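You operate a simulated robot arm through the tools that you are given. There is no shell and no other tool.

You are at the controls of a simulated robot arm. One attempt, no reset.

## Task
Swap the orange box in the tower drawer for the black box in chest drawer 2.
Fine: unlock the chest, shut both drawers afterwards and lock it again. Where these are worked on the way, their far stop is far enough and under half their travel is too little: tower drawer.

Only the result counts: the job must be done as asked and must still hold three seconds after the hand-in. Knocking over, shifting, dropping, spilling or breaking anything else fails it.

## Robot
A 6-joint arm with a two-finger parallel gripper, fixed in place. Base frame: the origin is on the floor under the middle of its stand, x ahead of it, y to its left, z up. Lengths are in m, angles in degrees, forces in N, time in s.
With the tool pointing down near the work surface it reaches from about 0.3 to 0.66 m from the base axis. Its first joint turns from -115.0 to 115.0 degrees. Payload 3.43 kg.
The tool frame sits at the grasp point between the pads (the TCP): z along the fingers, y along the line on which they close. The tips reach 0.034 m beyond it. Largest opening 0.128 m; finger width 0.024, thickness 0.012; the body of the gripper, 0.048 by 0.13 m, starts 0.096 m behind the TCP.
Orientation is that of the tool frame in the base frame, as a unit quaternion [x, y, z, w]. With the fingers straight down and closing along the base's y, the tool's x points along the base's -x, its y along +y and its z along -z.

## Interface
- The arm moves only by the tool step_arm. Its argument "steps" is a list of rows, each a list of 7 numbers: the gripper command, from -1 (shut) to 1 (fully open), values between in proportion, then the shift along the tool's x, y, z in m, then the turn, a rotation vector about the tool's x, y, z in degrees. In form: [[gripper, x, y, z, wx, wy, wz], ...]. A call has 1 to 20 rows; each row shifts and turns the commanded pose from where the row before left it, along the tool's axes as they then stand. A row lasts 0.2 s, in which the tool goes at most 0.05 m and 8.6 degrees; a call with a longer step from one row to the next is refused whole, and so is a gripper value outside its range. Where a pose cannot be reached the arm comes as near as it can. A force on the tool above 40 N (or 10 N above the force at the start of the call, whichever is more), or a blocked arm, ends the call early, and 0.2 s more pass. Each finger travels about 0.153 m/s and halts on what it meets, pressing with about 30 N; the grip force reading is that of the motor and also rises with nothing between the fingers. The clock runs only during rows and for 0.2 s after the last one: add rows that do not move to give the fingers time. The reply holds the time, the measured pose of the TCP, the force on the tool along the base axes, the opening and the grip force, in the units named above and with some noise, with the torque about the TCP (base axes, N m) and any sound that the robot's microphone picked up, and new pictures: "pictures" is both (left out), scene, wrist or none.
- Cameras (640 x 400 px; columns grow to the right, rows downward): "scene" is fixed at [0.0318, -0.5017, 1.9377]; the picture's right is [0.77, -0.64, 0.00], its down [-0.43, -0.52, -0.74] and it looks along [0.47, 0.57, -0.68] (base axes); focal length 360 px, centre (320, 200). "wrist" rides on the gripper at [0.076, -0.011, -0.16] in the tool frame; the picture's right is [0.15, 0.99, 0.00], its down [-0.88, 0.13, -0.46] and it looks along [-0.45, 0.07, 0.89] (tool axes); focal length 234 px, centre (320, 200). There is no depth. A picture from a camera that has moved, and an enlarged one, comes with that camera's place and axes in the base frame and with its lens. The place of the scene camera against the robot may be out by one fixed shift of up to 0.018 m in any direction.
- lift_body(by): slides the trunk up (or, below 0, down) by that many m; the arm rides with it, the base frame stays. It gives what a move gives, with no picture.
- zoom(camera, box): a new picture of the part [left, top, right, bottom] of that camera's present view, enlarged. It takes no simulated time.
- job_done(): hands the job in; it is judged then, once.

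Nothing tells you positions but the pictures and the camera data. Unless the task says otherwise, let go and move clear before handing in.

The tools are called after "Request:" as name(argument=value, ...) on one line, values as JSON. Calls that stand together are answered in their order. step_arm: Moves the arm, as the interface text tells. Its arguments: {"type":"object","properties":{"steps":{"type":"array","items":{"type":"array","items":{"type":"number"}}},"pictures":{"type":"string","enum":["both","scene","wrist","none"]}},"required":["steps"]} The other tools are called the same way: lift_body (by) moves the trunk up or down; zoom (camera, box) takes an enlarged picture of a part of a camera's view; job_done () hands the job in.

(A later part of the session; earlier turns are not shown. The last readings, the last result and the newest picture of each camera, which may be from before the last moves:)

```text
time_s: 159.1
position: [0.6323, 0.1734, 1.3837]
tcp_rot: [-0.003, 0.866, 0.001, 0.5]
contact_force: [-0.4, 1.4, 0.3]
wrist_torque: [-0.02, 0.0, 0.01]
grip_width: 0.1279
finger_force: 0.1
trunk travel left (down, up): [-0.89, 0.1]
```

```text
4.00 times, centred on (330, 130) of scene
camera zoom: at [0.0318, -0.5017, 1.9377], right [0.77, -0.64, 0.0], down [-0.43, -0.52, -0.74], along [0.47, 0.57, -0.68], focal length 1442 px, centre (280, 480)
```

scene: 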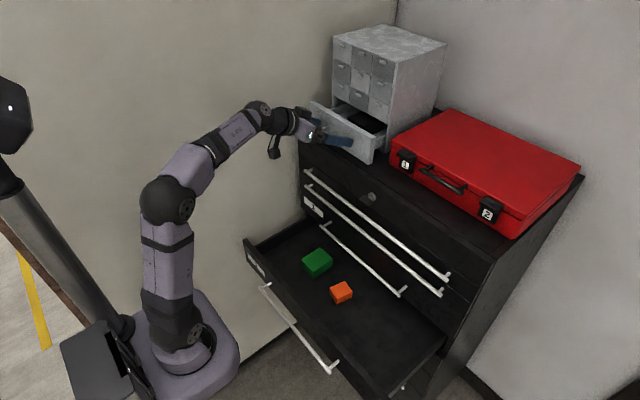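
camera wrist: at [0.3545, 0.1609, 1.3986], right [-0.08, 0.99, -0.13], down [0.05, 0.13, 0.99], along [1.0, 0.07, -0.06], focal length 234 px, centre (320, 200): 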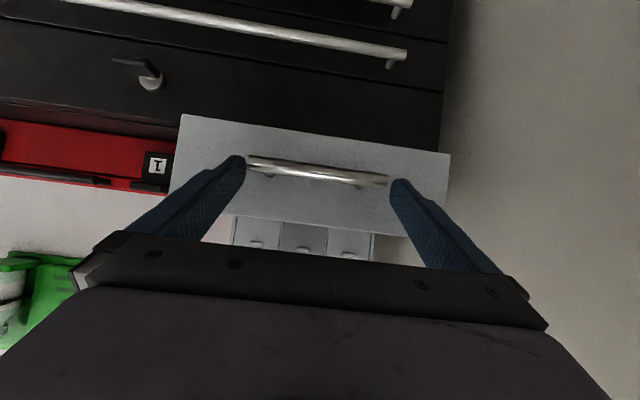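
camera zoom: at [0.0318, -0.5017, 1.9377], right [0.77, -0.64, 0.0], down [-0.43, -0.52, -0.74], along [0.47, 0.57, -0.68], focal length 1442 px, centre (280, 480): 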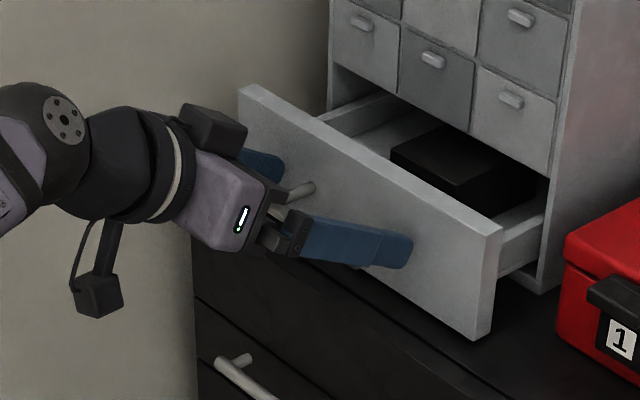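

Request:
step_arm(steps=[[1, -0.0075, 0, 0.013, 0, 0, 0], [1, -0.0075, 0, 0.013, 0, 0, 0], [1, -0.0075, 0, 0.013, 0, 0, 0], [1, -0.006, 0, 0.0104, 0, 0, 0], [1, -0.004, 0, 0.0069, 0, 0, 0], [1, -0.003, 0, 0.0052, 0, 0, 0], [1, 0, 0, 0, 0, 0, 0]], pictures="scene")

Request:
zoom(camera="scene", box=[270, 60, 430, 180])

```text
time_s: 160.7
position: [0.6951, 0.1726, 1.385]
tcp_rot: [-0.001, 0.867, 0.0, 0.498]
contact_force: [-36.6, -1.5, -10.9]
wrist_torque: [0.68, 0.62, 0.31]
grip_width: 0.1281
finger_force: 0.0
trunk travel left (down, up): [-0.89, 0.1]
```

scene: 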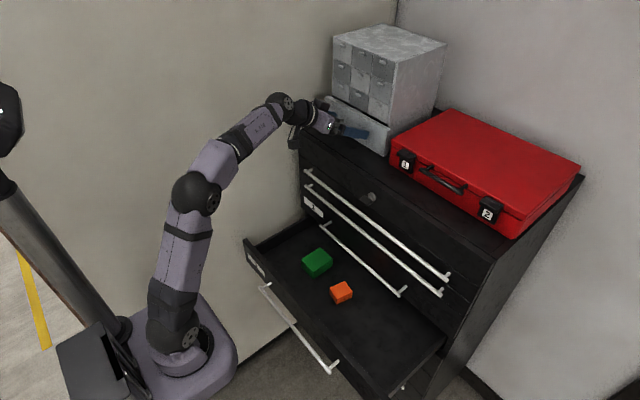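

```text
3.33 times, centred on (350, 120) of scene
camera zoom: at [0.0318, -0.5017, 1.9377], right [0.77, -0.64, 0.0], down [-0.43, -0.52, -0.74], along [0.47, 0.57, -0.68], focal length 1202 px, centre (220, 467)
```

zoom: 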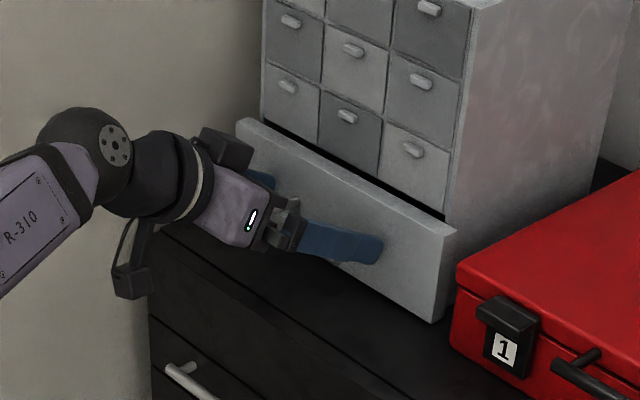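

Tower drawer is shut: end stop reached, and the front matches its starting position. Backing off straight and checking.

Request:
step_arm(steps=[[1, 0.01, 0, -0.0173, 0, 0, 0], [1, 0.02, 0, -0.0346, 0, 0, 0], [1, 0.02, 0, -0.0346, 0, 0, 0], [1, 0.02, 0, -0.0346, 0, 0, 0], [1, 0, 0, 0, 0, 0, 0]], pictures="both")

Request:
zoom(camera="scene", box=[290, 90, 450, 190])

```text
time_s: 161.9
position: [0.5635, 0.1711, 1.3853]
tcp_rot: [-0.001, 0.866, 0.0, 0.499]
contact_force: [0.1, -0.6, -0.4]
wrist_torque: [0.02, 0.02, 0.01]
grip_width: 0.128
finger_force: 0.0
trunk travel left (down, up): [-0.89, 0.1]
camera wrist: at [0.3884, 0.1597, 1.3993], right [-0.08, 0.99, -0.13], down [0.05, 0.13, 0.99], along [1.0, 0.07, -0.06], focal length 234 px, centre (320, 200)
```

scene: 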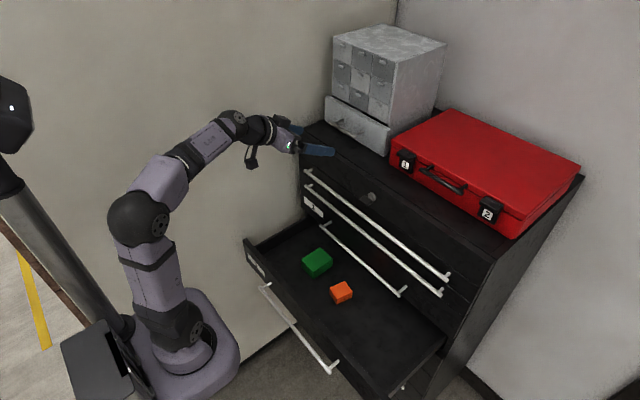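
wrist: 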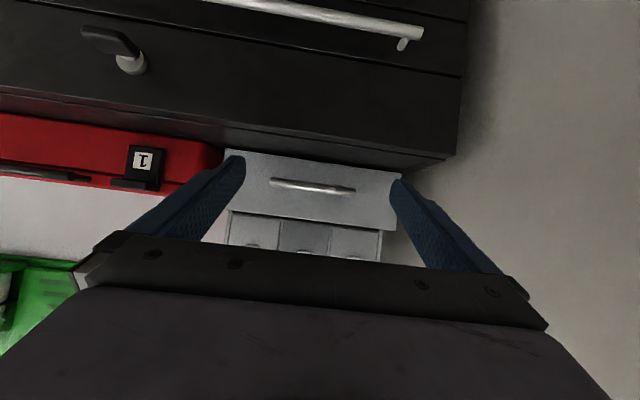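

```text
4.00 times, centred on (370, 140) of scene
camera zoom: at [0.0318, -0.5017, 1.9377], right [0.77, -0.64, 0.0], down [-0.43, -0.52, -0.74], along [0.47, 0.57, -0.68], focal length 1442 px, centre (120, 440)
```

zoom: 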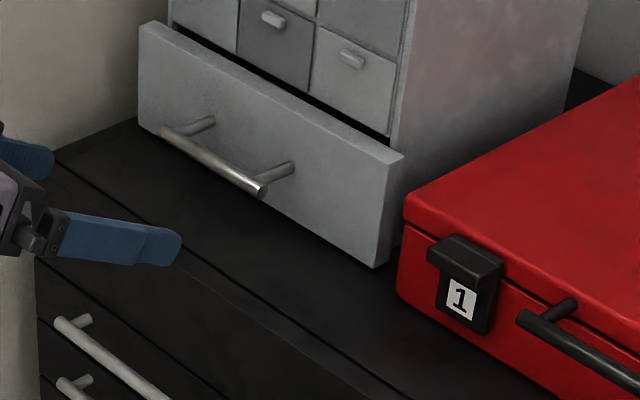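

The tower drawer looks identical to the starting picture. Now drawer 2: I'll turn the tool nearly straight down, come in front of its panel and push it in.

Request:
step_arm(steps=[[0, 0.026, -0.02, -0.0165, 0, 8.33, 0], [0, 0.028, -0.02, -0.0126, 0, 8.33, 0], [0, 0.0296, -0.02, -0.0084, 0, 8.33, 0], [0, 0.0305, -0.02, -0.0041, 0, 8.33, 0], [0, 0.0308, -0.02, 0.0004, 0, 8.33, 0], [0, 0.0304, -0.02, 0.0049, 0, 8.33, 0], [0, 0, 0, 0, 0, 0, 0]], pictures="none")

Request:
lift_body(by=-0.25)

```text
time_s: 163.5
position: [0.3983, 0.0535, 1.3007]
tcp_rot: [-0.001, 0.996, -0.001, 0.085]
contact_force: [0.3, 0.3, -0.3]
wrist_torque: [0.01, -0.03, -0.04]
grip_width: 0.064
finger_force: 0.1
trunk travel left (down, up): [-0.89, 0.1]
```

```text
time_s: 166.1
position: [0.3992, 0.0533, 1.052]
tcp_rot: [-0.001, 0.996, -0.001, 0.086]
contact_force: [0.1, 0.1, -0.1]
wrist_torque: [0.0, -0.02, -0.02]
grip_width: 0.064
finger_force: 0.2
trunk travel left (down, up): [-0.64, 0.35]
```

Request:
step_arm(steps=[[0, 0.029, -0.01, -0.005, 0, 0, 0], [0, 0.029, -0.01, -0.005, 0, 0, 0], [0, 0, 0, 0, 0, 0, 0]], pictures="both")

Request:
zoom(camera="scene", box=[230, 220, 390, 360])

```text
time_s: 166.9
position: [0.3443, 0.0327, 1.0492]
tcp_rot: [-0.001, 0.996, -0.001, 0.084]
contact_force: [0.5, 0.7, -0.1]
wrist_torque: [0.01, -0.01, 0.01]
grip_width: 0.0638
finger_force: 0.0
out of reach, approached as far as the arm can: row 2
trunk travel left (down, up): [-0.64, 0.35]
camera wrist: at [0.2425, 0.0215, 1.1936], right [-0.15, 0.99, -0.03], down [0.79, 0.13, 0.6], along [0.59, 0.07, -0.8], focal length 234 px, centre (320, 200)
```

scene: 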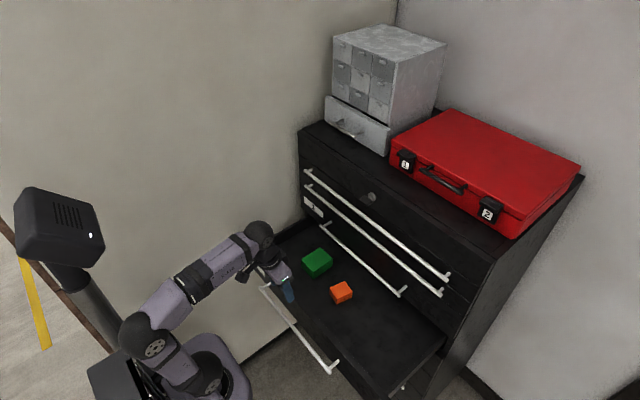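
wrist: 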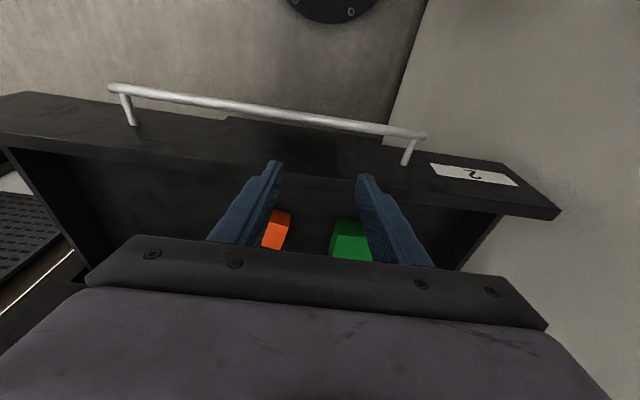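

```text
2.86 times, centred on (310, 290) of scene
camera zoom: at [0.0318, -0.5017, 1.9377], right [0.77, -0.64, 0.0], down [-0.43, -0.52, -0.74], along [0.47, 0.57, -0.68], focal length 1030 px, centre (349, -57)
```

zoom: 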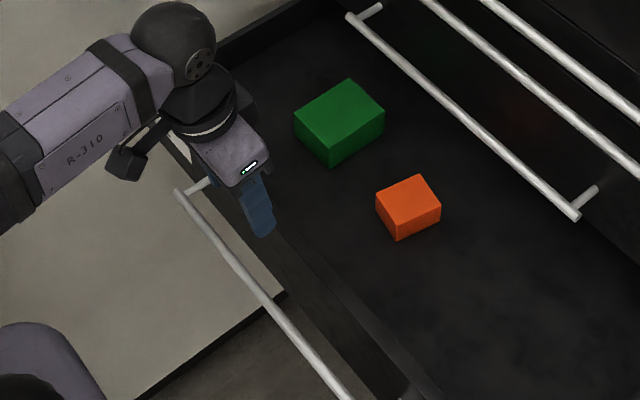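

Request:
zoom(camera="wrist", box=[220, 80, 420, 220])

```text
2.86 times, centred on (320, 150) of wrist
camera zoom: at [0.2425, 0.0215, 1.1936], right [-0.15, 0.99, -0.03], down [0.79, 0.13, 0.6], along [0.59, 0.07, -0.8], focal length 669 px, centre (320, 343)
```

zoom: 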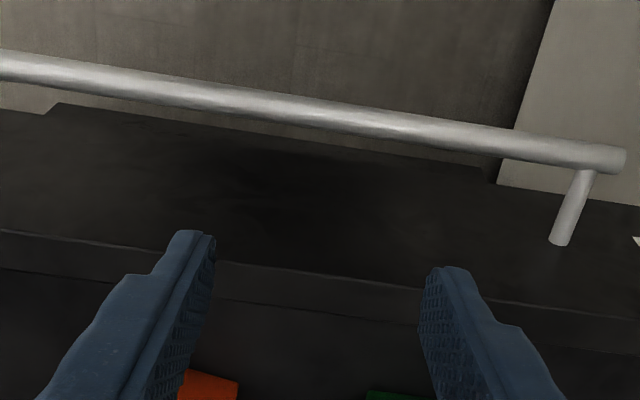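

Panel front is at x≈0.379. Fingers descend between the panel and the handle bar height, then push.

Request:
step_arm(steps=[[0, 0.006, 0, 0.035, 0, 0, 0], [0, 0.006, 0, 0.035, 0, 0, 0], [0, 0.0015, 0, 0.009, 0, 0, 0], [0, 0, 0, 0, 0, 0, 0]], pictures="wrist")

Request:
zoom(camera="scene", box=[230, 220, 390, 360])

```text
time_s: 167.9
position: [0.3494, 0.0341, 0.9709]
tcp_rot: [0.0, 0.996, -0.001, 0.087]
contact_force: [0.3, 0.0, -0.2]
wrist_torque: [0.02, 0.03, 0.01]
grip_width: 0.0639
finger_force: 0.1
out of reach, approached as far as the arm can: row 1
trunk travel left (down, up): [-0.64, 0.35]
camera wrist: at [0.2471, 0.0239, 1.1134], right [-0.15, 0.99, -0.03], down [0.79, 0.13, 0.6], along [0.6, 0.07, -0.8], focal length 234 px, centre (320, 200)
```

wrist: 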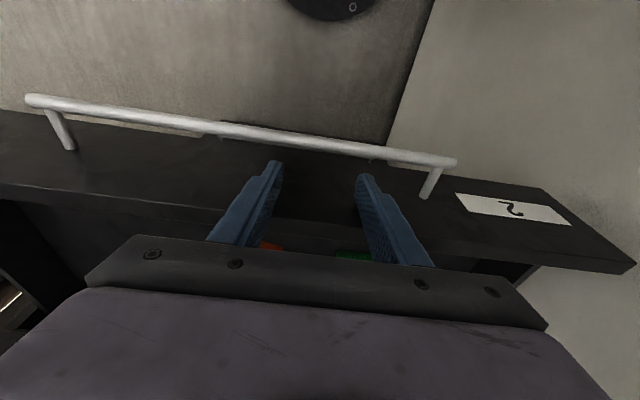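

```text
2.86 times, centred on (310, 290) of scene
camera zoom: at [0.0318, -0.5017, 1.9377], right [0.77, -0.64, 0.0], down [-0.43, -0.52, -0.74], along [0.47, 0.57, -0.68], focal length 1030 px, centre (349, -57)
```

zoom: 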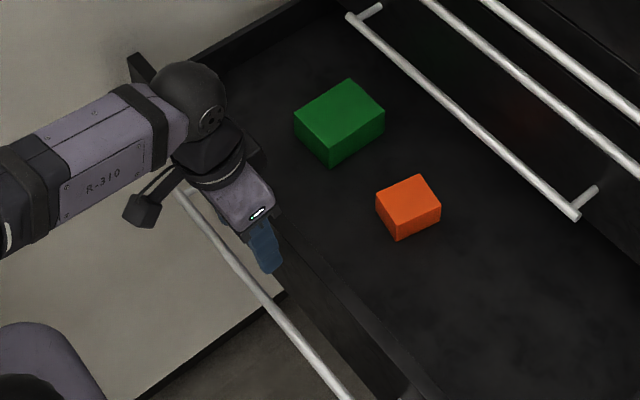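

Request:
step_arm(steps=[[0, -0.0099, 0, 0.0017, 0, 0, 0], [0, -0.0148, 0, 0.0025, 0, 0, 0], [0, -0.0148, 0, 0.0025, 0, 0, 0], [0, -0.0148, 0, 0.0025, 0, 0, 0], [0, -0.0148, 0, 0.0025, 0, 0, 0], [0, -0.0148, 0, 0.0025, 0, 0, 0], [0, -0.0148, 0, 0.0025, 0, 0, 0], [0, -0.0148, 0, 0.0025, 0, 0, 0]], pictures="both")

```text
time_s: 169.7
position: [0.4662, 0.0335, 0.9698]
tcp_rot: [-0.001, 0.996, 0.0, 0.087]
contact_force: [0.8, -0.1, 0.2]
wrist_torque: [0.0, 0.01, 0.0]
grip_width: 0.0638
finger_force: 0.0
trunk travel left (down, up): [-0.64, 0.35]
camera wrist: at [0.3634, 0.0224, 1.114], right [-0.15, 0.99, -0.03], down [0.79, 0.13, 0.6], along [0.6, 0.07, -0.8], focal length 234 px, centre (320, 200)
```

scene: 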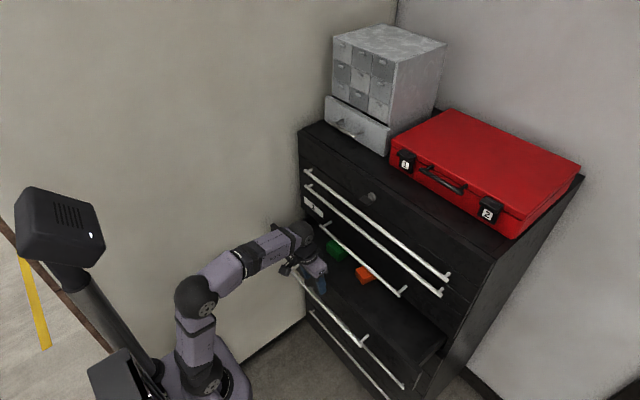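
wrist: 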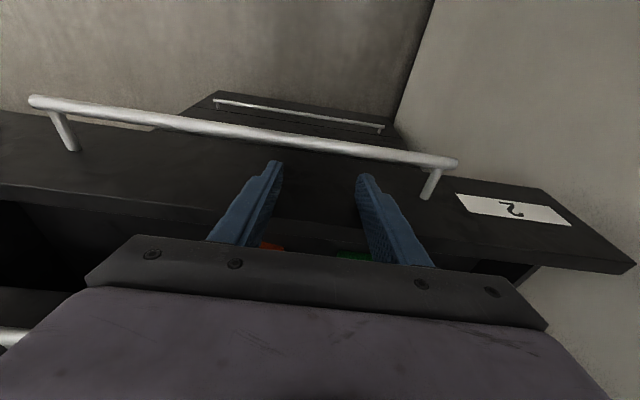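

Request:
step_arm(steps=[[0, -0.0148, 0, 0.0025, 0, 0, 0], [0, -0.0148, 0, 0.0025, 0, 0, 0], [0, -0.0148, 0, 0.0025, 0, 0, 0], [0, -0.0148, 0, 0.0025, 0, 0, 0], [0, -0.0099, 0, 0.0017, 0, 0, 0], [0, 0, 0, 0, 0, 0, 0]], pictures="both")

Request:
zoom(camera="scene", box=[270, 200, 430, 340])

```text
time_s: 171.1
position: [0.5346, 0.0343, 0.9715]
tcp_rot: [0.0, 0.996, -0.002, 0.086]
contact_force: [1.0, 0.2, 0.7]
wrist_torque: [-0.07, -0.01, 0.04]
grip_width: 0.0639
finger_force: 0.0
trunk travel left (down, up): [-0.64, 0.35]
camera wrist: at [0.4327, 0.0223, 1.1149], right [-0.15, 0.99, -0.03], down [0.79, 0.13, 0.6], along [0.6, 0.07, -0.8], focal length 234 px, centre (320, 200)
```

scene: 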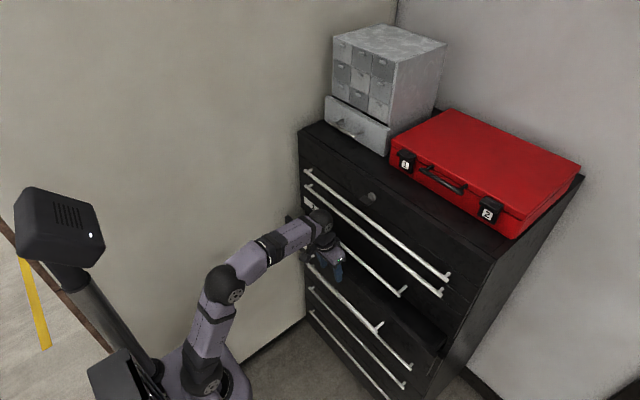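
wrist: 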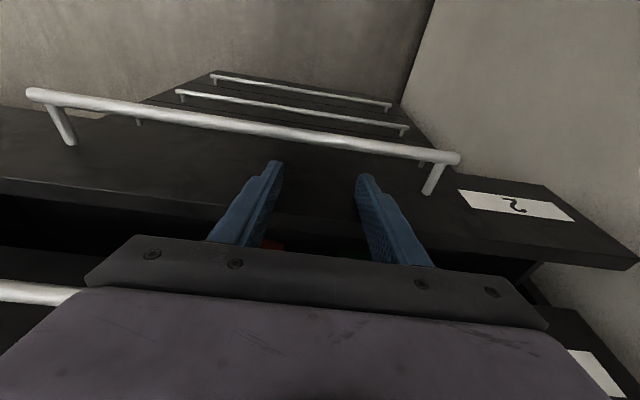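

```text
2.86 times, centred on (350, 270) of scene
camera zoom: at [0.0318, -0.5017, 1.9377], right [0.77, -0.64, 0.0], down [-0.43, -0.52, -0.74], along [0.47, 0.57, -0.68], focal length 1030 px, centre (234, 0)
```

zoom: 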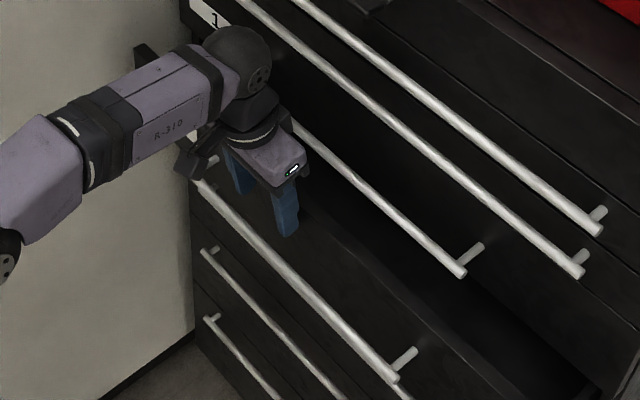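

Drawer 2 has about 0.085 m to go. I'll lift off, tilt the tool to 45° so it clears drawer 1's bar, and finish the push.

Request:
step_arm(steps=[[0, -0.005, 0, -0.03, 0, 0, 0], [0, -0.005, 0, -0.03, 0, 0, 0], [0, 0.025, 0, -0.02, 0, 0, 0], [0, 0.025, 0, -0.005, 0, -7, 0], [0, 0, 0, 0, 0, -7, 0], [0, 0, 0, 0, 0, -7, 0], [0, 0, 0, 0, 0, -7, 0], [0, 0, 0, 0, 0, -7, 0], [0, 0, 0, 0, 0, 0, 0]], pictures="none")

Request:
lift_body(by=-0.1)

```text
time_s: 173.1
position: [0.4809, 0.035, 1.0475]
tcp_rot: [-0.001, 0.924, 0.0, 0.382]
contact_force: [-0.6, 0.0, -0.3]
wrist_torque: [-0.02, 0.02, -0.03]
grip_width: 0.0641
finger_force: 0.1
trunk travel left (down, up): [-0.64, 0.35]
```

```text
time_s: 174.4
position: [0.4812, 0.0352, 0.9495]
tcp_rot: [0.0, 0.924, -0.001, 0.381]
contact_force: [0.0, 0.5, 0.2]
wrist_torque: [-0.01, -0.01, -0.01]
grip_width: 0.064
finger_force: 0.0
trunk travel left (down, up): [-0.54, 0.45]
```

Request:
step_arm(steps=[[0, -0.0106, 0, -0.0106, 0, 0, 0], [0, 0, 0, 0, 0, 0, 0]], pictures="both")

Request:
zoom(camera="scene", box=[270, 200, 430, 340])

Request:
zoom(camera="wrist", box=[200, 80, 440, 230])

```text
time_s: 175.0
position: [0.4812, 0.0348, 0.9627]
tcp_rot: [-0.001, 0.925, -0.001, 0.381]
contact_force: [-1.0, 0.8, -0.9]
wrist_torque: [0.03, -0.05, -0.03]
grip_width: 0.0641
finger_force: 0.0
trunk travel left (down, up): [-0.54, 0.45]
camera wrist: at [0.3154, 0.023, 1.0219], right [-0.11, 0.99, -0.11], down [0.3, 0.13, 0.94], along [0.95, 0.07, -0.31], focal length 234 px, centre (320, 200)
```

scene: 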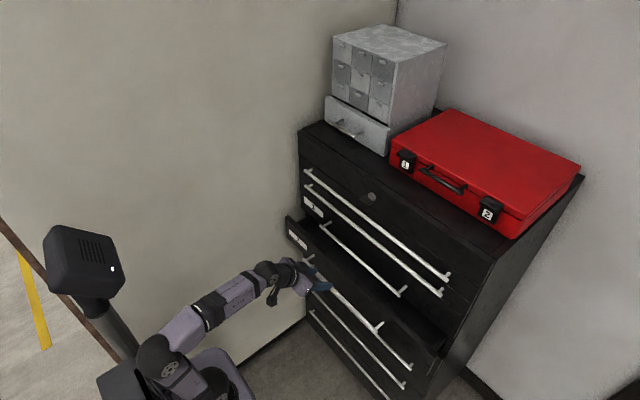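
wrist: 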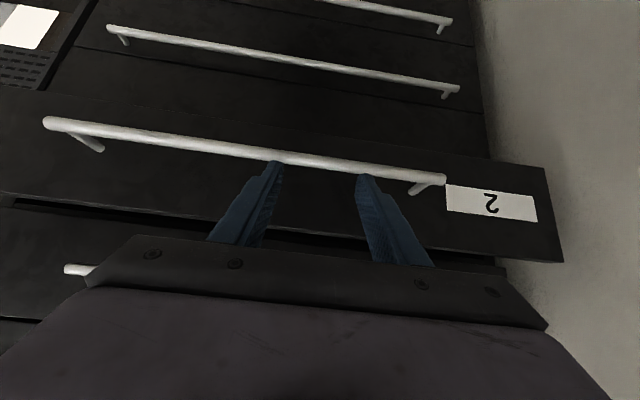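

```text
2.86 times, centred on (350, 270) of scene
camera zoom: at [0.0318, -0.5017, 1.9377], right [0.77, -0.64, 0.0], down [-0.43, -0.52, -0.74], along [0.47, 0.57, -0.68], focal length 1030 px, centre (234, 0)
```

zoom: 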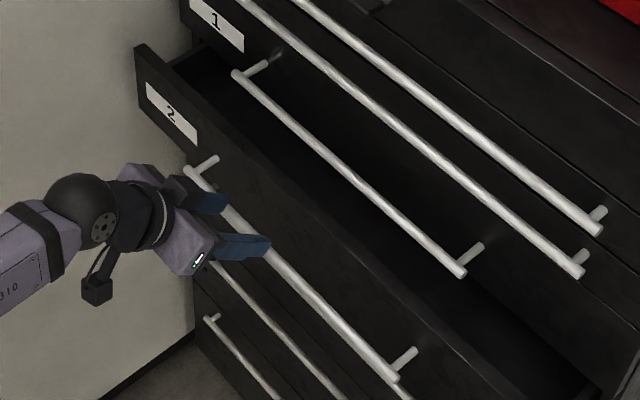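

```text
2.67 times, centred on (320, 155) of wrist
camera zoom: at [0.3154, 0.023, 1.0219], right [-0.11, 0.99, -0.11], down [0.3, 0.13, 0.94], along [0.95, 0.07, -0.31], focal length 624 px, centre (320, 320)
```

zoom: 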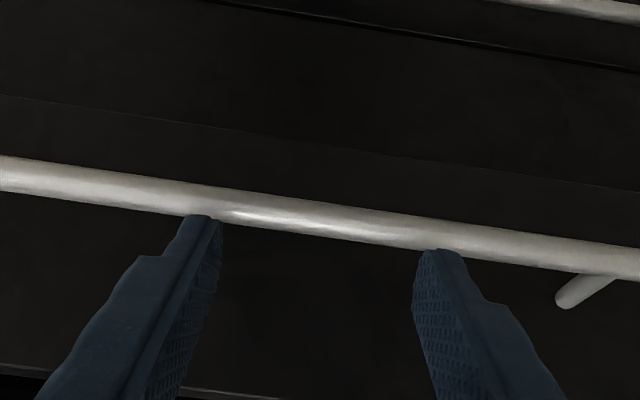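

Fingertips are above the bar. Pushing forward to close.

Request:
step_arm(steps=[[0, -0.0106, 0, 0.0106, 0, 0, 0], [0, -0.0106, 0, 0.0106, 0, 0, 0], [0, -0.0106, 0, 0.0106, 0, 0, 0], [0, -0.0106, 0, 0.0106, 0, 0, 0], [0, -0.0106, 0, 0.0106, 0, 0, 0], [0, -0.0106, 0, 0.0106, 0, 0, 0]], pictures="both")

Request:
zoom(camera="scene", box=[270, 200, 430, 340])

```text
time_s: 176.4
position: [0.5714, 0.036, 0.9631]
tcp_rot: [-0.001, 0.924, -0.001, 0.382]
contact_force: [-0.3, -0.2, 0.1]
wrist_torque: [0.03, 0.0, -0.01]
grip_width: 0.064
finger_force: 0.0
trunk travel left (down, up): [-0.54, 0.45]
camera wrist: at [0.4045, 0.0236, 1.0216], right [-0.11, 0.99, -0.11], down [0.3, 0.13, 0.94], along [0.95, 0.07, -0.31], focal length 234 px, centre (320, 200)
```

scene: 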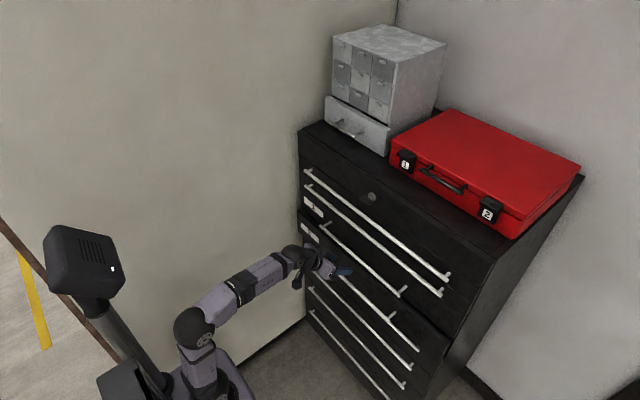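
wrist: 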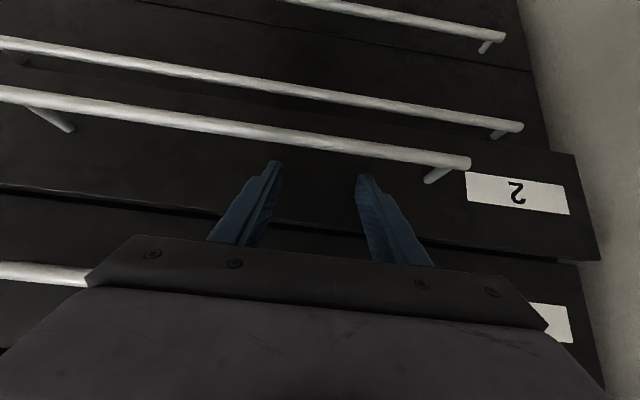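

```text
2.86 times, centred on (350, 270) of scene
camera zoom: at [0.0318, -0.5017, 1.9377], right [0.77, -0.64, 0.0], down [-0.43, -0.52, -0.74], along [0.47, 0.57, -0.68], focal length 1030 px, centre (234, 0)
```

zoom: 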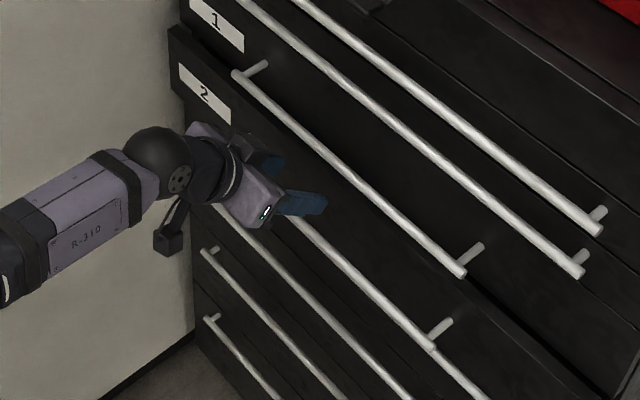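

Request:
step_arm(steps=[[0, -0.0085, 0, 0.0085, 0, 0, 0], [0, -0.0085, 0, 0.0085, 0, 0, 0], [0, -0.005, 0, 0.005, 0, 0, 0], [0, -0.0028, 0, 0.0028, 0, 0, 0], [0, -0.0021, 0, 0.0021, 0, 0, 0], [0, 0, 0, 0, 0, 0, 0]], pictures="scene")

Request:
zoom(camera="scene", box=[270, 200, 430, 340])

```text
time_s: 177.4
position: [0.5983, 0.0358, 0.963]
tcp_rot: [0.0, 0.926, -0.001, 0.377]
contact_force: [-25.9, -0.9, 9.7]
wrist_torque: [-0.07, 0.09, 0.01]
grip_width: 0.0638
finger_force: 0.2
trunk travel left (down, up): [-0.54, 0.45]
stopped in row 5: the force on the tool passed its limit at 43 N (the readings are from after the stop); the commanded pose is now the measured one
```

scene: 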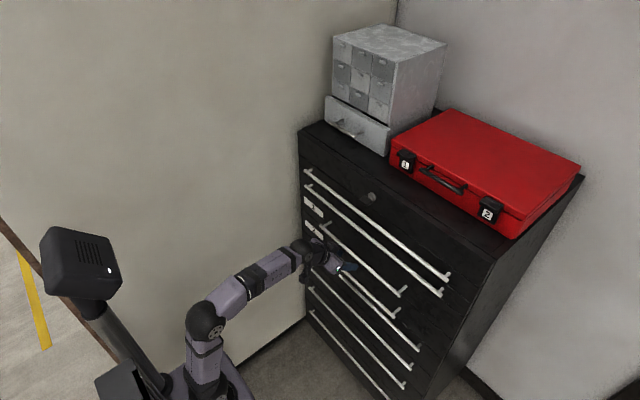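

```text
2.86 times, centred on (350, 270) of scene
camera zoom: at [0.0318, -0.5017, 1.9377], right [0.77, -0.64, 0.0], down [-0.43, -0.52, -0.74], along [0.47, 0.57, -0.68], focal length 1030 px, centre (234, 0)
```

zoom: 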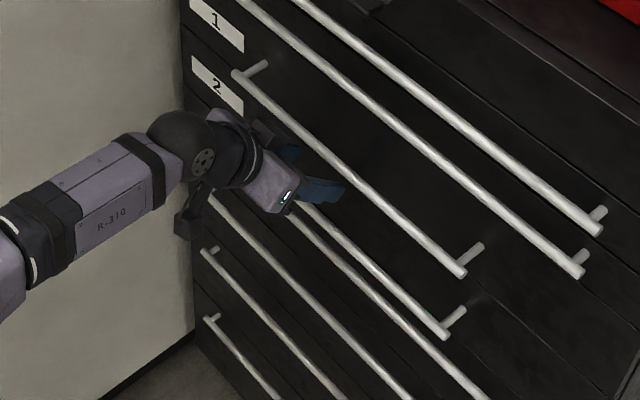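

Drawer 2 hit its end stop, flush. I'll back away and check both drawers before locking.

Request:
step_arm(steps=[[0, 0.0212, 0, -0.0212, 0, 0, 0], [0, 0.0212, 0, -0.0212, 0, 0, 0], [-0.4, 0.0212, -0.01, -0.0212, 0, 0, 0], [-0.4, -0.018, -0.015, -0.03, 0, 0, 0], [-0.4, -0.018, -0.015, -0.03, 0, 0, 0], [-0.4, -0.018, -0.005, -0.03, 0, 0, 0], [-0.4, 0, 0, 0, 0, 0, 0]], pictures="both")

Request:
zoom(camera="scene", box=[290, 150, 450, 250])

Request:
zoom(camera="scene", box=[290, 220, 490, 400])

```text
time_s: 179.1
position: [0.4886, -0.0096, 1.0644]
tcp_rot: [-0.001, 0.927, -0.001, 0.375]
contact_force: [0.1, 0.0, 0.5]
wrist_torque: [0.01, -0.03, -0.03]
grip_width: 0.0384
finger_force: 0.0
trunk travel left (down, up): [-0.54, 0.45]
camera wrist: at [0.3234, -0.02, 1.1252], right [-0.11, 0.99, -0.1], down [0.32, 0.13, 0.94], along [0.94, 0.07, -0.33], focal length 234 px, centre (320, 200)
```

scene: 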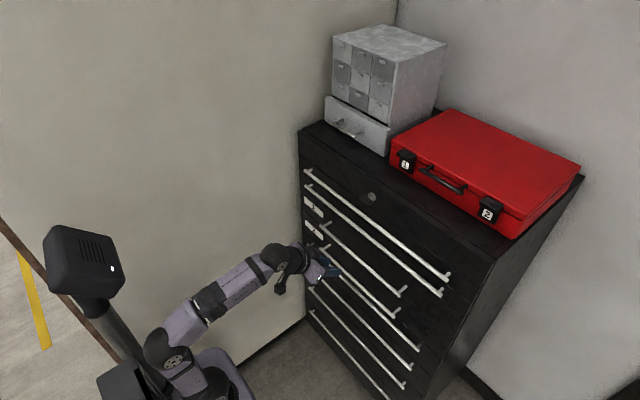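
wrist: 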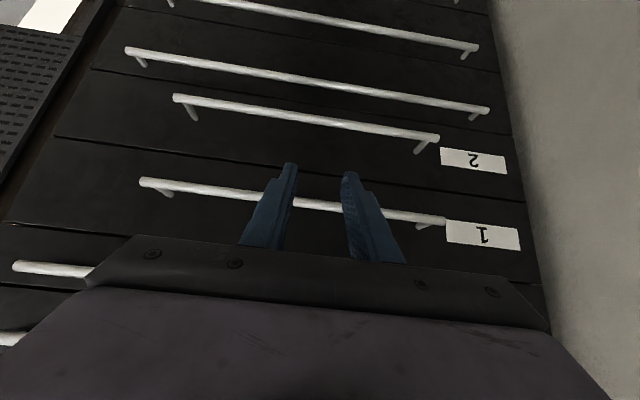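

```text
4.00 times, centred on (370, 200) of scene
camera zoom: at [0.0318, -0.5017, 1.9377], right [0.77, -0.64, 0.0], down [-0.43, -0.52, -0.74], along [0.47, 0.57, -0.68], focal length 1442 px, centre (120, 200)
```

zoom: 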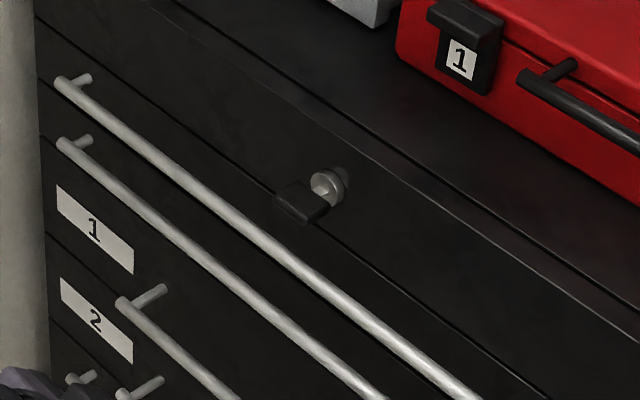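

```text
2.22 times, centred on (390, 310) of scene
camera zoom: at [0.0318, -0.5017, 1.9377], right [0.77, -0.64, 0.0], down [-0.43, -0.52, -0.74], along [0.47, 0.57, -0.68], focal length 801 px, centre (164, -44)
```

zoom: 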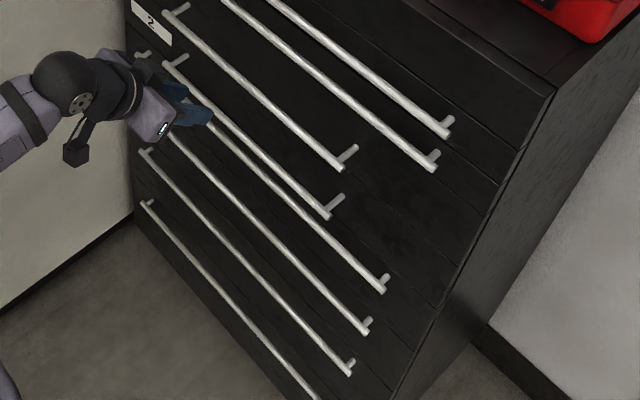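

Both drawers match their starting pictures. Rolling the hand 90° for the horizontal key, with the wrist well bent this time so it doesn't flip.

Request:
step_arm(steps=[[-0.4, 0, 0, 0, 0, 0, 8.18], [-0.4, 0, 0, 0, 0, 0, 8.18], [-0.4, 0, 0, 0, 0, 0, 8.18], [-0.4, 0, 0, 0, 0, 0, 8.18], [-0.4, 0, 0, 0, 0, 0, 8.18], [-0.4, 0, 0, 0, 0, 0, 8.18], [-0.4, 0, 0, 0, 0, 0, 8.18], [-0.4, 0, 0, 0, 0, 0, 8.18], [-0.4, 0, 0, 0, 0, 0, 8.18], [-0.4, 0, 0, 0, 0, 0, 8.18], [-0.4, 0, 0, 0, 0, 0, 8.18], [-0.4, 0, 0, 0, 0, 0, 0]], pictures="none")

Request:
lift_body(by=-0.05)

```text
time_s: 181.7
position: [0.4887, -0.01, 1.064]
tcp_rot: [0.656, 0.655, 0.265, 0.265]
contact_force: [0.3, -0.2, 0.3]
wrist_torque: [0.02, -0.02, 0.02]
grip_width: 0.0383
finger_force: 0.0
trunk travel left (down, up): [-0.54, 0.45]
```

```text
time_s: 182.6
position: [0.4888, -0.0096, 1.0136]
tcp_rot: [0.656, 0.655, 0.265, 0.265]
contact_force: [0.2, -0.3, 1.2]
wrist_torque: [0.0, 0.0, 0.02]
grip_width: 0.0384
finger_force: 0.0
trunk travel left (down, up): [-0.49, 0.5]
```

Request:
step_arm(steps=[[-0.4, -0.0021, 0.0328, -0.0204, -6.57, 0, 0], [-0.4, -0.0021, 0.0349, -0.0165, -6.57, 0, 0], [-0.4, -0.0021, 0.0365, -0.0124, -6.57, 0, 0], [-0.4, -0.0021, 0.0377, -0.0081, -6.57, 0, 0], [-0.4, -0.0021, 0.0384, -0.0038, -6.57, 0, 0], [-0.4, -0.0021, 0.0385, 0.0007, -6.57, 0, 0], [-0.4, -0.0021, 0.0382, 0.005, -6.57, 0, 0], [-0.4, 0, 0, 0, 0, 0, 0]], pictures="both")

Request:
zoom(camera="wrist", box=[220, 100, 420, 225])

Request:
zoom(camera="scene", box=[300, 150, 460, 250])

```text
time_s: 184.4
position: [0.5551, -0.0227, 1.2743]
tcp_rot: [0.499, 0.5, 0.5, 0.501]
contact_force: [0.1, 0.0, -0.8]
wrist_torque: [0.02, 0.01, 0.0]
grip_width: 0.0382
finger_force: 0.2
trunk travel left (down, up): [-0.49, 0.5]
camera wrist: at [0.3948, 0.0511, 1.2611], right [0.0, 0.15, 0.99], down [-0.46, -0.88, 0.13], along [0.89, -0.45, 0.07], focal length 234 px, centre (320, 200)
```

scene: 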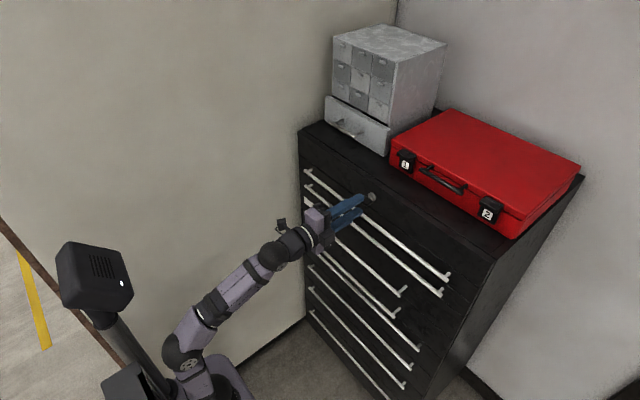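
wrist: 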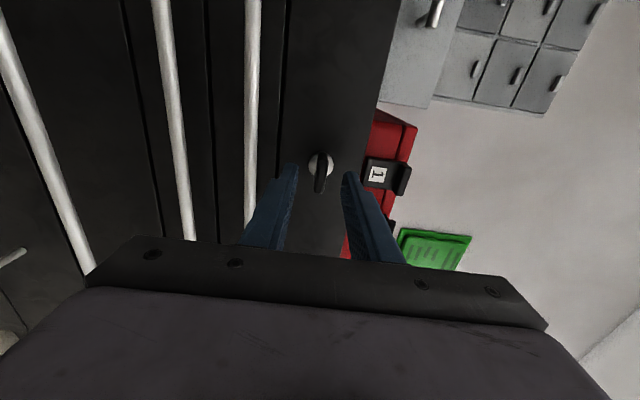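

```text
3.20 times, centred on (320, 162) of wrist
camera zoom: at [0.3948, 0.0511, 1.2611], right [0.0, 0.15, 0.99], down [-0.46, -0.88, 0.13], along [0.89, -0.45, 0.07], focal length 749 px, centre (320, 320)
```

zoom: 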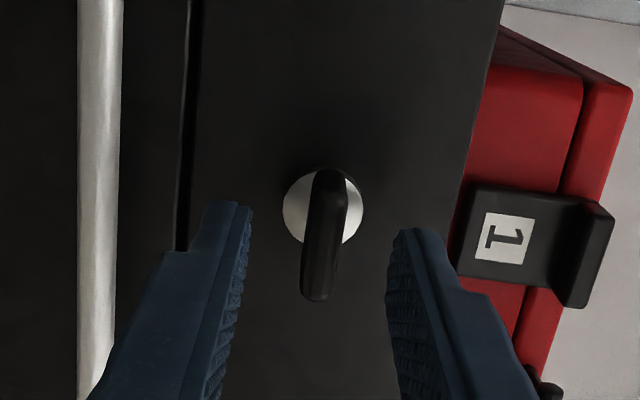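

```text
4.00 times, centred on (380, 200) of scene
camera zoom: at [0.0318, -0.5017, 1.9377], right [0.77, -0.64, 0.0], down [-0.43, -0.52, -0.74], along [0.47, 0.57, -0.68], focal length 1442 px, centre (80, 200)
```

zoom: 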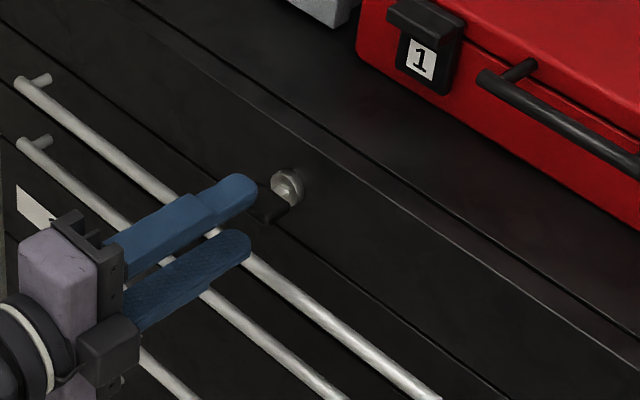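

Perfectly lined up with the horizontal key. Advancing and gripping it.

Request:
step_arm(steps=[[-0.4, -0.0043, -0.0006, 0.01, 0, 0, 0], [-0.4, 0, 0, 0.0135, 0, 0, 0], [-0.4, 0, 0, 0.0135, 0, 0, 0], [-0.4, 0, 0, 0, 0, 0, 0], [-1, 0, 0, 0, 0, 0, 0], [-1, 0, 0, 0, 0, 0, 0], [-1, 0, 0, 0, 0, 0, 0]], pictures="wrist")

Request:
zoom(camera="scene", box=[300, 150, 460, 250])

```text
time_s: 186.0
position: [0.5917, -0.027, 1.2747]
tcp_rot: [0.499, 0.5, 0.5, 0.501]
contact_force: [5.8, 0.0, 10.4]
wrist_torque: [0.04, 0.61, -0.16]
grip_width: 0.0101
finger_force: 43.4
trunk travel left (down, up): [-0.49, 0.5]
camera wrist: at [0.4318, 0.0478, 1.2619], right [0.0, 0.15, 0.99], down [-0.46, -0.88, 0.13], along [0.89, -0.45, 0.07], focal length 234 px, centre (320, 200)
```

wrist: 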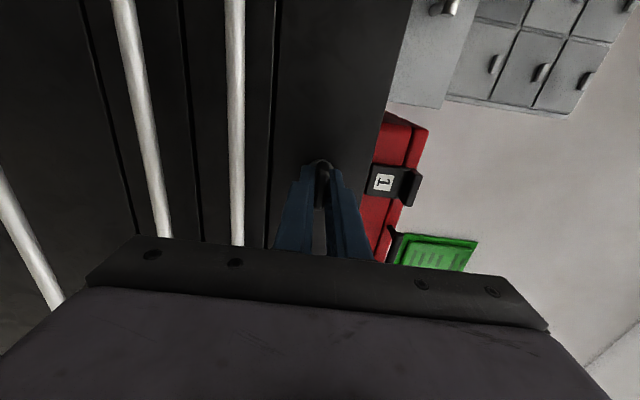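

```text
4.00 times, centred on (380, 200) of scene
camera zoom: at [0.0318, -0.5017, 1.9377], right [0.77, -0.64, 0.0], down [-0.43, -0.52, -0.74], along [0.47, 0.57, -0.68], focal length 1442 px, centre (80, 200)
```

zoom: 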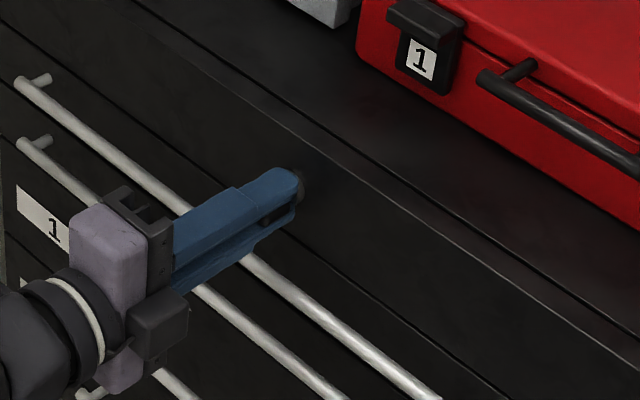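

Key held. Turning it back counter-clockwise in steps, watching the torque.

Request:
step_arm(steps=[[-1, 0, 0.0008, 0, 0, 0, 0], [-1, 0, 0, 0, 0, 0, -6], [-1, 0, 0, 0, 0, 0, -7], [-1, 0, 0, 0, 0, 0, -7], [-1, 0, 0, 0, 0, 0, 0]], pictures="none")

Request:
zoom(camera="scene", box=[300, 150, 460, 250])

```text
time_s: 187.2
position: [0.5913, -0.0268, 1.2755]
tcp_rot: [0.404, 0.58, 0.405, 0.58]
contact_force: [4.1, -0.1, 11.7]
wrist_torque: [0.03, 0.75, 1.0]
grip_width: 0.0099
finger_force: 42.9
trunk travel left (down, up): [-0.49, 0.5]
```

```text
4.00 times, centred on (380, 200) of scene
camera zoom: at [0.0318, -0.5017, 1.9377], right [0.77, -0.64, 0.0], down [-0.43, -0.52, -0.74], along [0.47, 0.57, -0.68], focal length 1442 px, centre (80, 200)
```

zoom: 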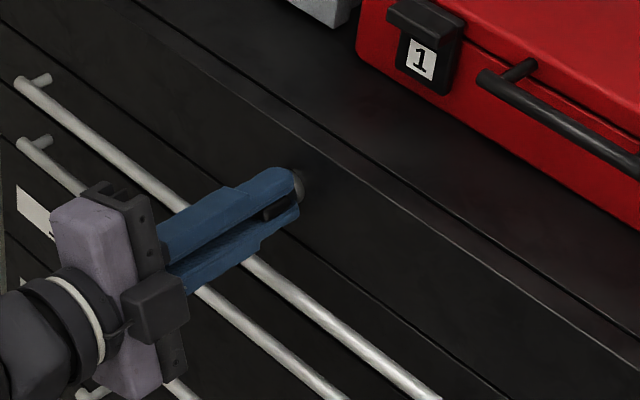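

Request:
step_arm(steps=[[-1, 0, 0, 0, 0, 0, -7], [-1, 0, 0, 0, 0, 0, -7], [-1, 0, 0, 0, 0, 0, -7], [-1, 0, 0, 0, 0, 0, -7], [-1, 0, 0, 0, 0, 0, 0]], pictures="none")

Request:
zoom(camera="scene", box=[300, 150, 460, 250])

```text
time_s: 188.4
position: [0.5919, -0.0273, 1.2775]
tcp_rot: [0.252, 0.66, 0.253, 0.661]
contact_force: [9.0, 4.4, 19.3]
wrist_torque: [0.06, 1.1, 0.48]
grip_width: 0.0101
finger_force: 44.0
trunk travel left (down, up): [-0.49, 0.5]
```

```text
4.00 times, centred on (380, 200) of scene
camera zoom: at [0.0318, -0.5017, 1.9377], right [0.77, -0.64, 0.0], down [-0.43, -0.52, -0.74], along [0.47, 0.57, -0.68], focal length 1442 px, centre (80, 200)
```

zoom: 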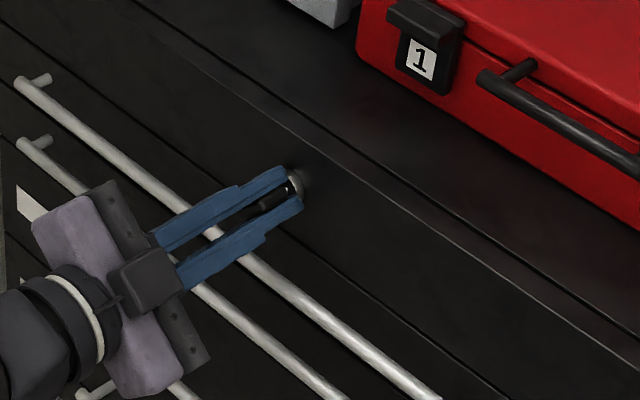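

Request:
step_arm(steps=[[-1, -0.0015, 0.0013, 0, 0, 0, -7], [-1, 0, 0, 0, 0, 0, -7], [-1, 0, 0, 0, 0, 0, -7], [-1, 0, 0, 0, 0, 0, -7], [-1, 0, 0, 0, 0, 0, -7], [-1, 0, 0, 0, 0, 0, 0]], pictures="none")

Request:
zoom(camera="scene", box=[300, 150, 460, 250])

```text
time_s: 189.8
position: [0.5921, -0.0254, 1.2774]
tcp_rot: [0.041, 0.706, 0.041, 0.706]
contact_force: [-3.9, 9.3, 2.7]
wrist_torque: [0.02, 0.65, -0.02]
grip_width: 0.0098
finger_force: 43.9
trunk travel left (down, up): [-0.49, 0.5]
```

```text
4.00 times, centred on (380, 200) of scene
camera zoom: at [0.0318, -0.5017, 1.9377], right [0.77, -0.64, 0.0], down [-0.43, -0.52, -0.74], along [0.47, 0.57, -0.68], focal length 1442 px, centre (80, 200)
```

zoom: 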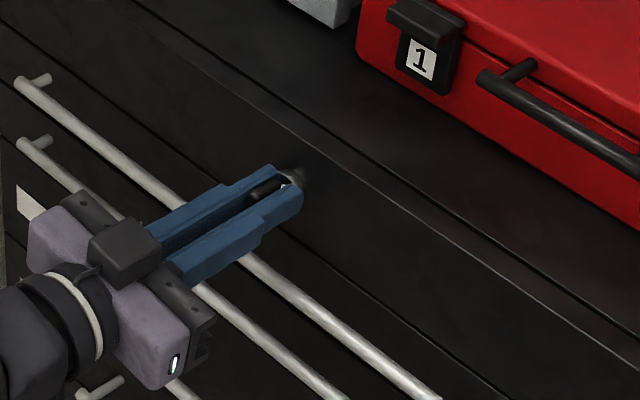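

Request:
step_arm(steps=[[-1, 0, 0, 0, 0, 0, -3.5], [-1, 0, 0, 0, 0, 0, -3.5], [-1, 0, 0, 0, 0, 0, 0]], pictures="none")

Request:
step_arm(steps=[[-1, 0, 0, 0, 0, 0, -2.5], [-1, 0, 0, 0, 0, 0, 0], [-1, 0, 0, 0, 0, 0, 0]], pictures="none")

```text
time_s: 190.6
position: [0.591, -0.0254, 1.2771]
tcp_rot: [-0.002, 0.707, -0.001, 0.707]
contact_force: [-4.4, 13.3, 1.2]
wrist_torque: [0.31, 1.24, -0.11]
grip_width: 0.0096
finger_force: 43.6
trunk travel left (down, up): [-0.49, 0.5]
```

```text
time_s: 191.4
position: [0.5924, -0.0247, 1.2779]
tcp_rot: [-0.017, 0.707, -0.016, 0.707]
contact_force: [-6.7, 13.8, -5.5]
wrist_torque: [1.1, -0.18, -0.4]
grip_width: 0.0105
finger_force: 44.0
trunk travel left (down, up): [-0.49, 0.5]
```

The key has met its original stop (torque +1.1 N m), so it is back in the locked position. Easing off, releasing and backing straight out.

Request:
step_arm(steps=[[-1, 0, 0, 0, 0, 0, 2.3], [-0.85, 0, 0, 0, 0, 0, 0], [-0.3, 0, 0, 0, 0, 0, 0], [0, 0, 0, 0, 0, 0, 0], [0, 0, 0, -0.015, 0, 0, 0], [0, 0, 0, -0.02, 0, 0, 0], [0, 0, 0, 0, 0, 0, 0]], pictures="both")

Request:
zoom(camera="scene", box=[290, 150, 450, 250])

Request:
zoom(camera="wrist", box=[220, 100, 420, 225])

```text
time_s: 193.0
position: [0.5574, -0.0281, 1.2767]
tcp_rot: [-0.003, 0.707, -0.002, 0.707]
contact_force: [0.6, -0.5, 0.2]
wrist_torque: [-0.02, -0.01, 0.05]
grip_width: 0.0642
finger_force: 0.1
trunk travel left (down, up): [-0.49, 0.5]
camera wrist: at [0.397, -0.0398, 1.1994], right [0.0, 0.99, -0.15], down [-0.46, 0.14, 0.88], along [0.89, 0.07, 0.45], focal length 234 px, centre (320, 200)
```

scene: 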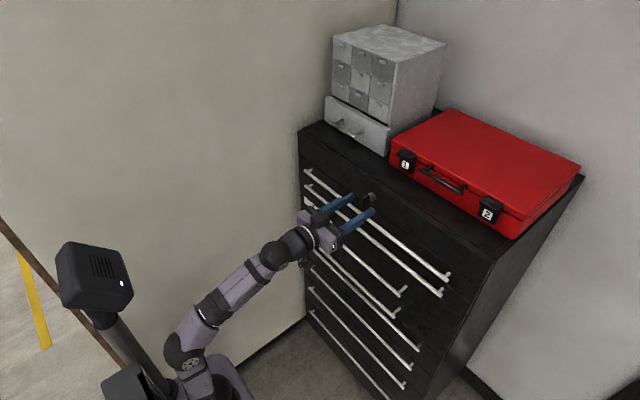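
wrist: 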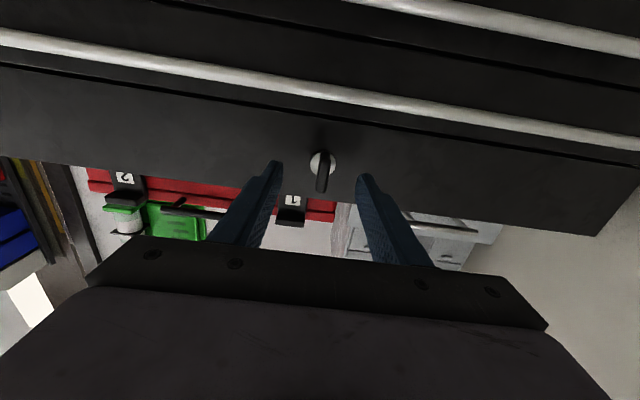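

```text
4.00 times, centred on (370, 200) of scene
camera zoom: at [0.0318, -0.5017, 1.9377], right [0.77, -0.64, 0.0], down [-0.43, -0.52, -0.74], along [0.47, 0.57, -0.68], focal length 1442 px, centre (120, 200)
```

zoom: 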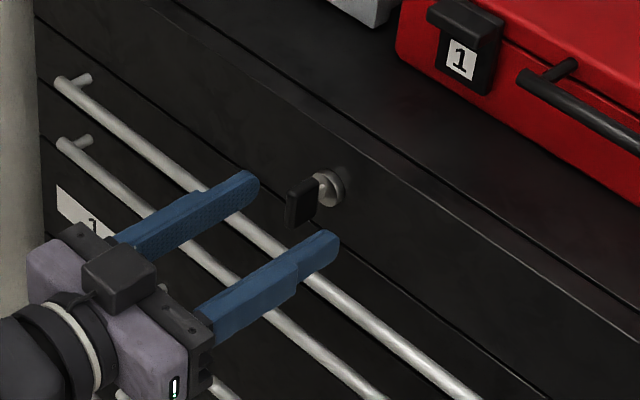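

```text
3.20 times, centred on (320, 162) of wrist
camera zoom: at [0.397, -0.0398, 1.1994], right [0.0, 0.99, -0.15], down [-0.46, 0.14, 0.88], along [0.89, 0.07, 0.45], focal length 749 px, centre (320, 320)
```

zoom: 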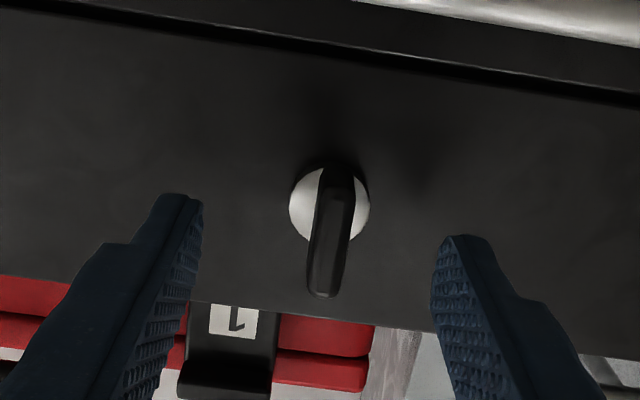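

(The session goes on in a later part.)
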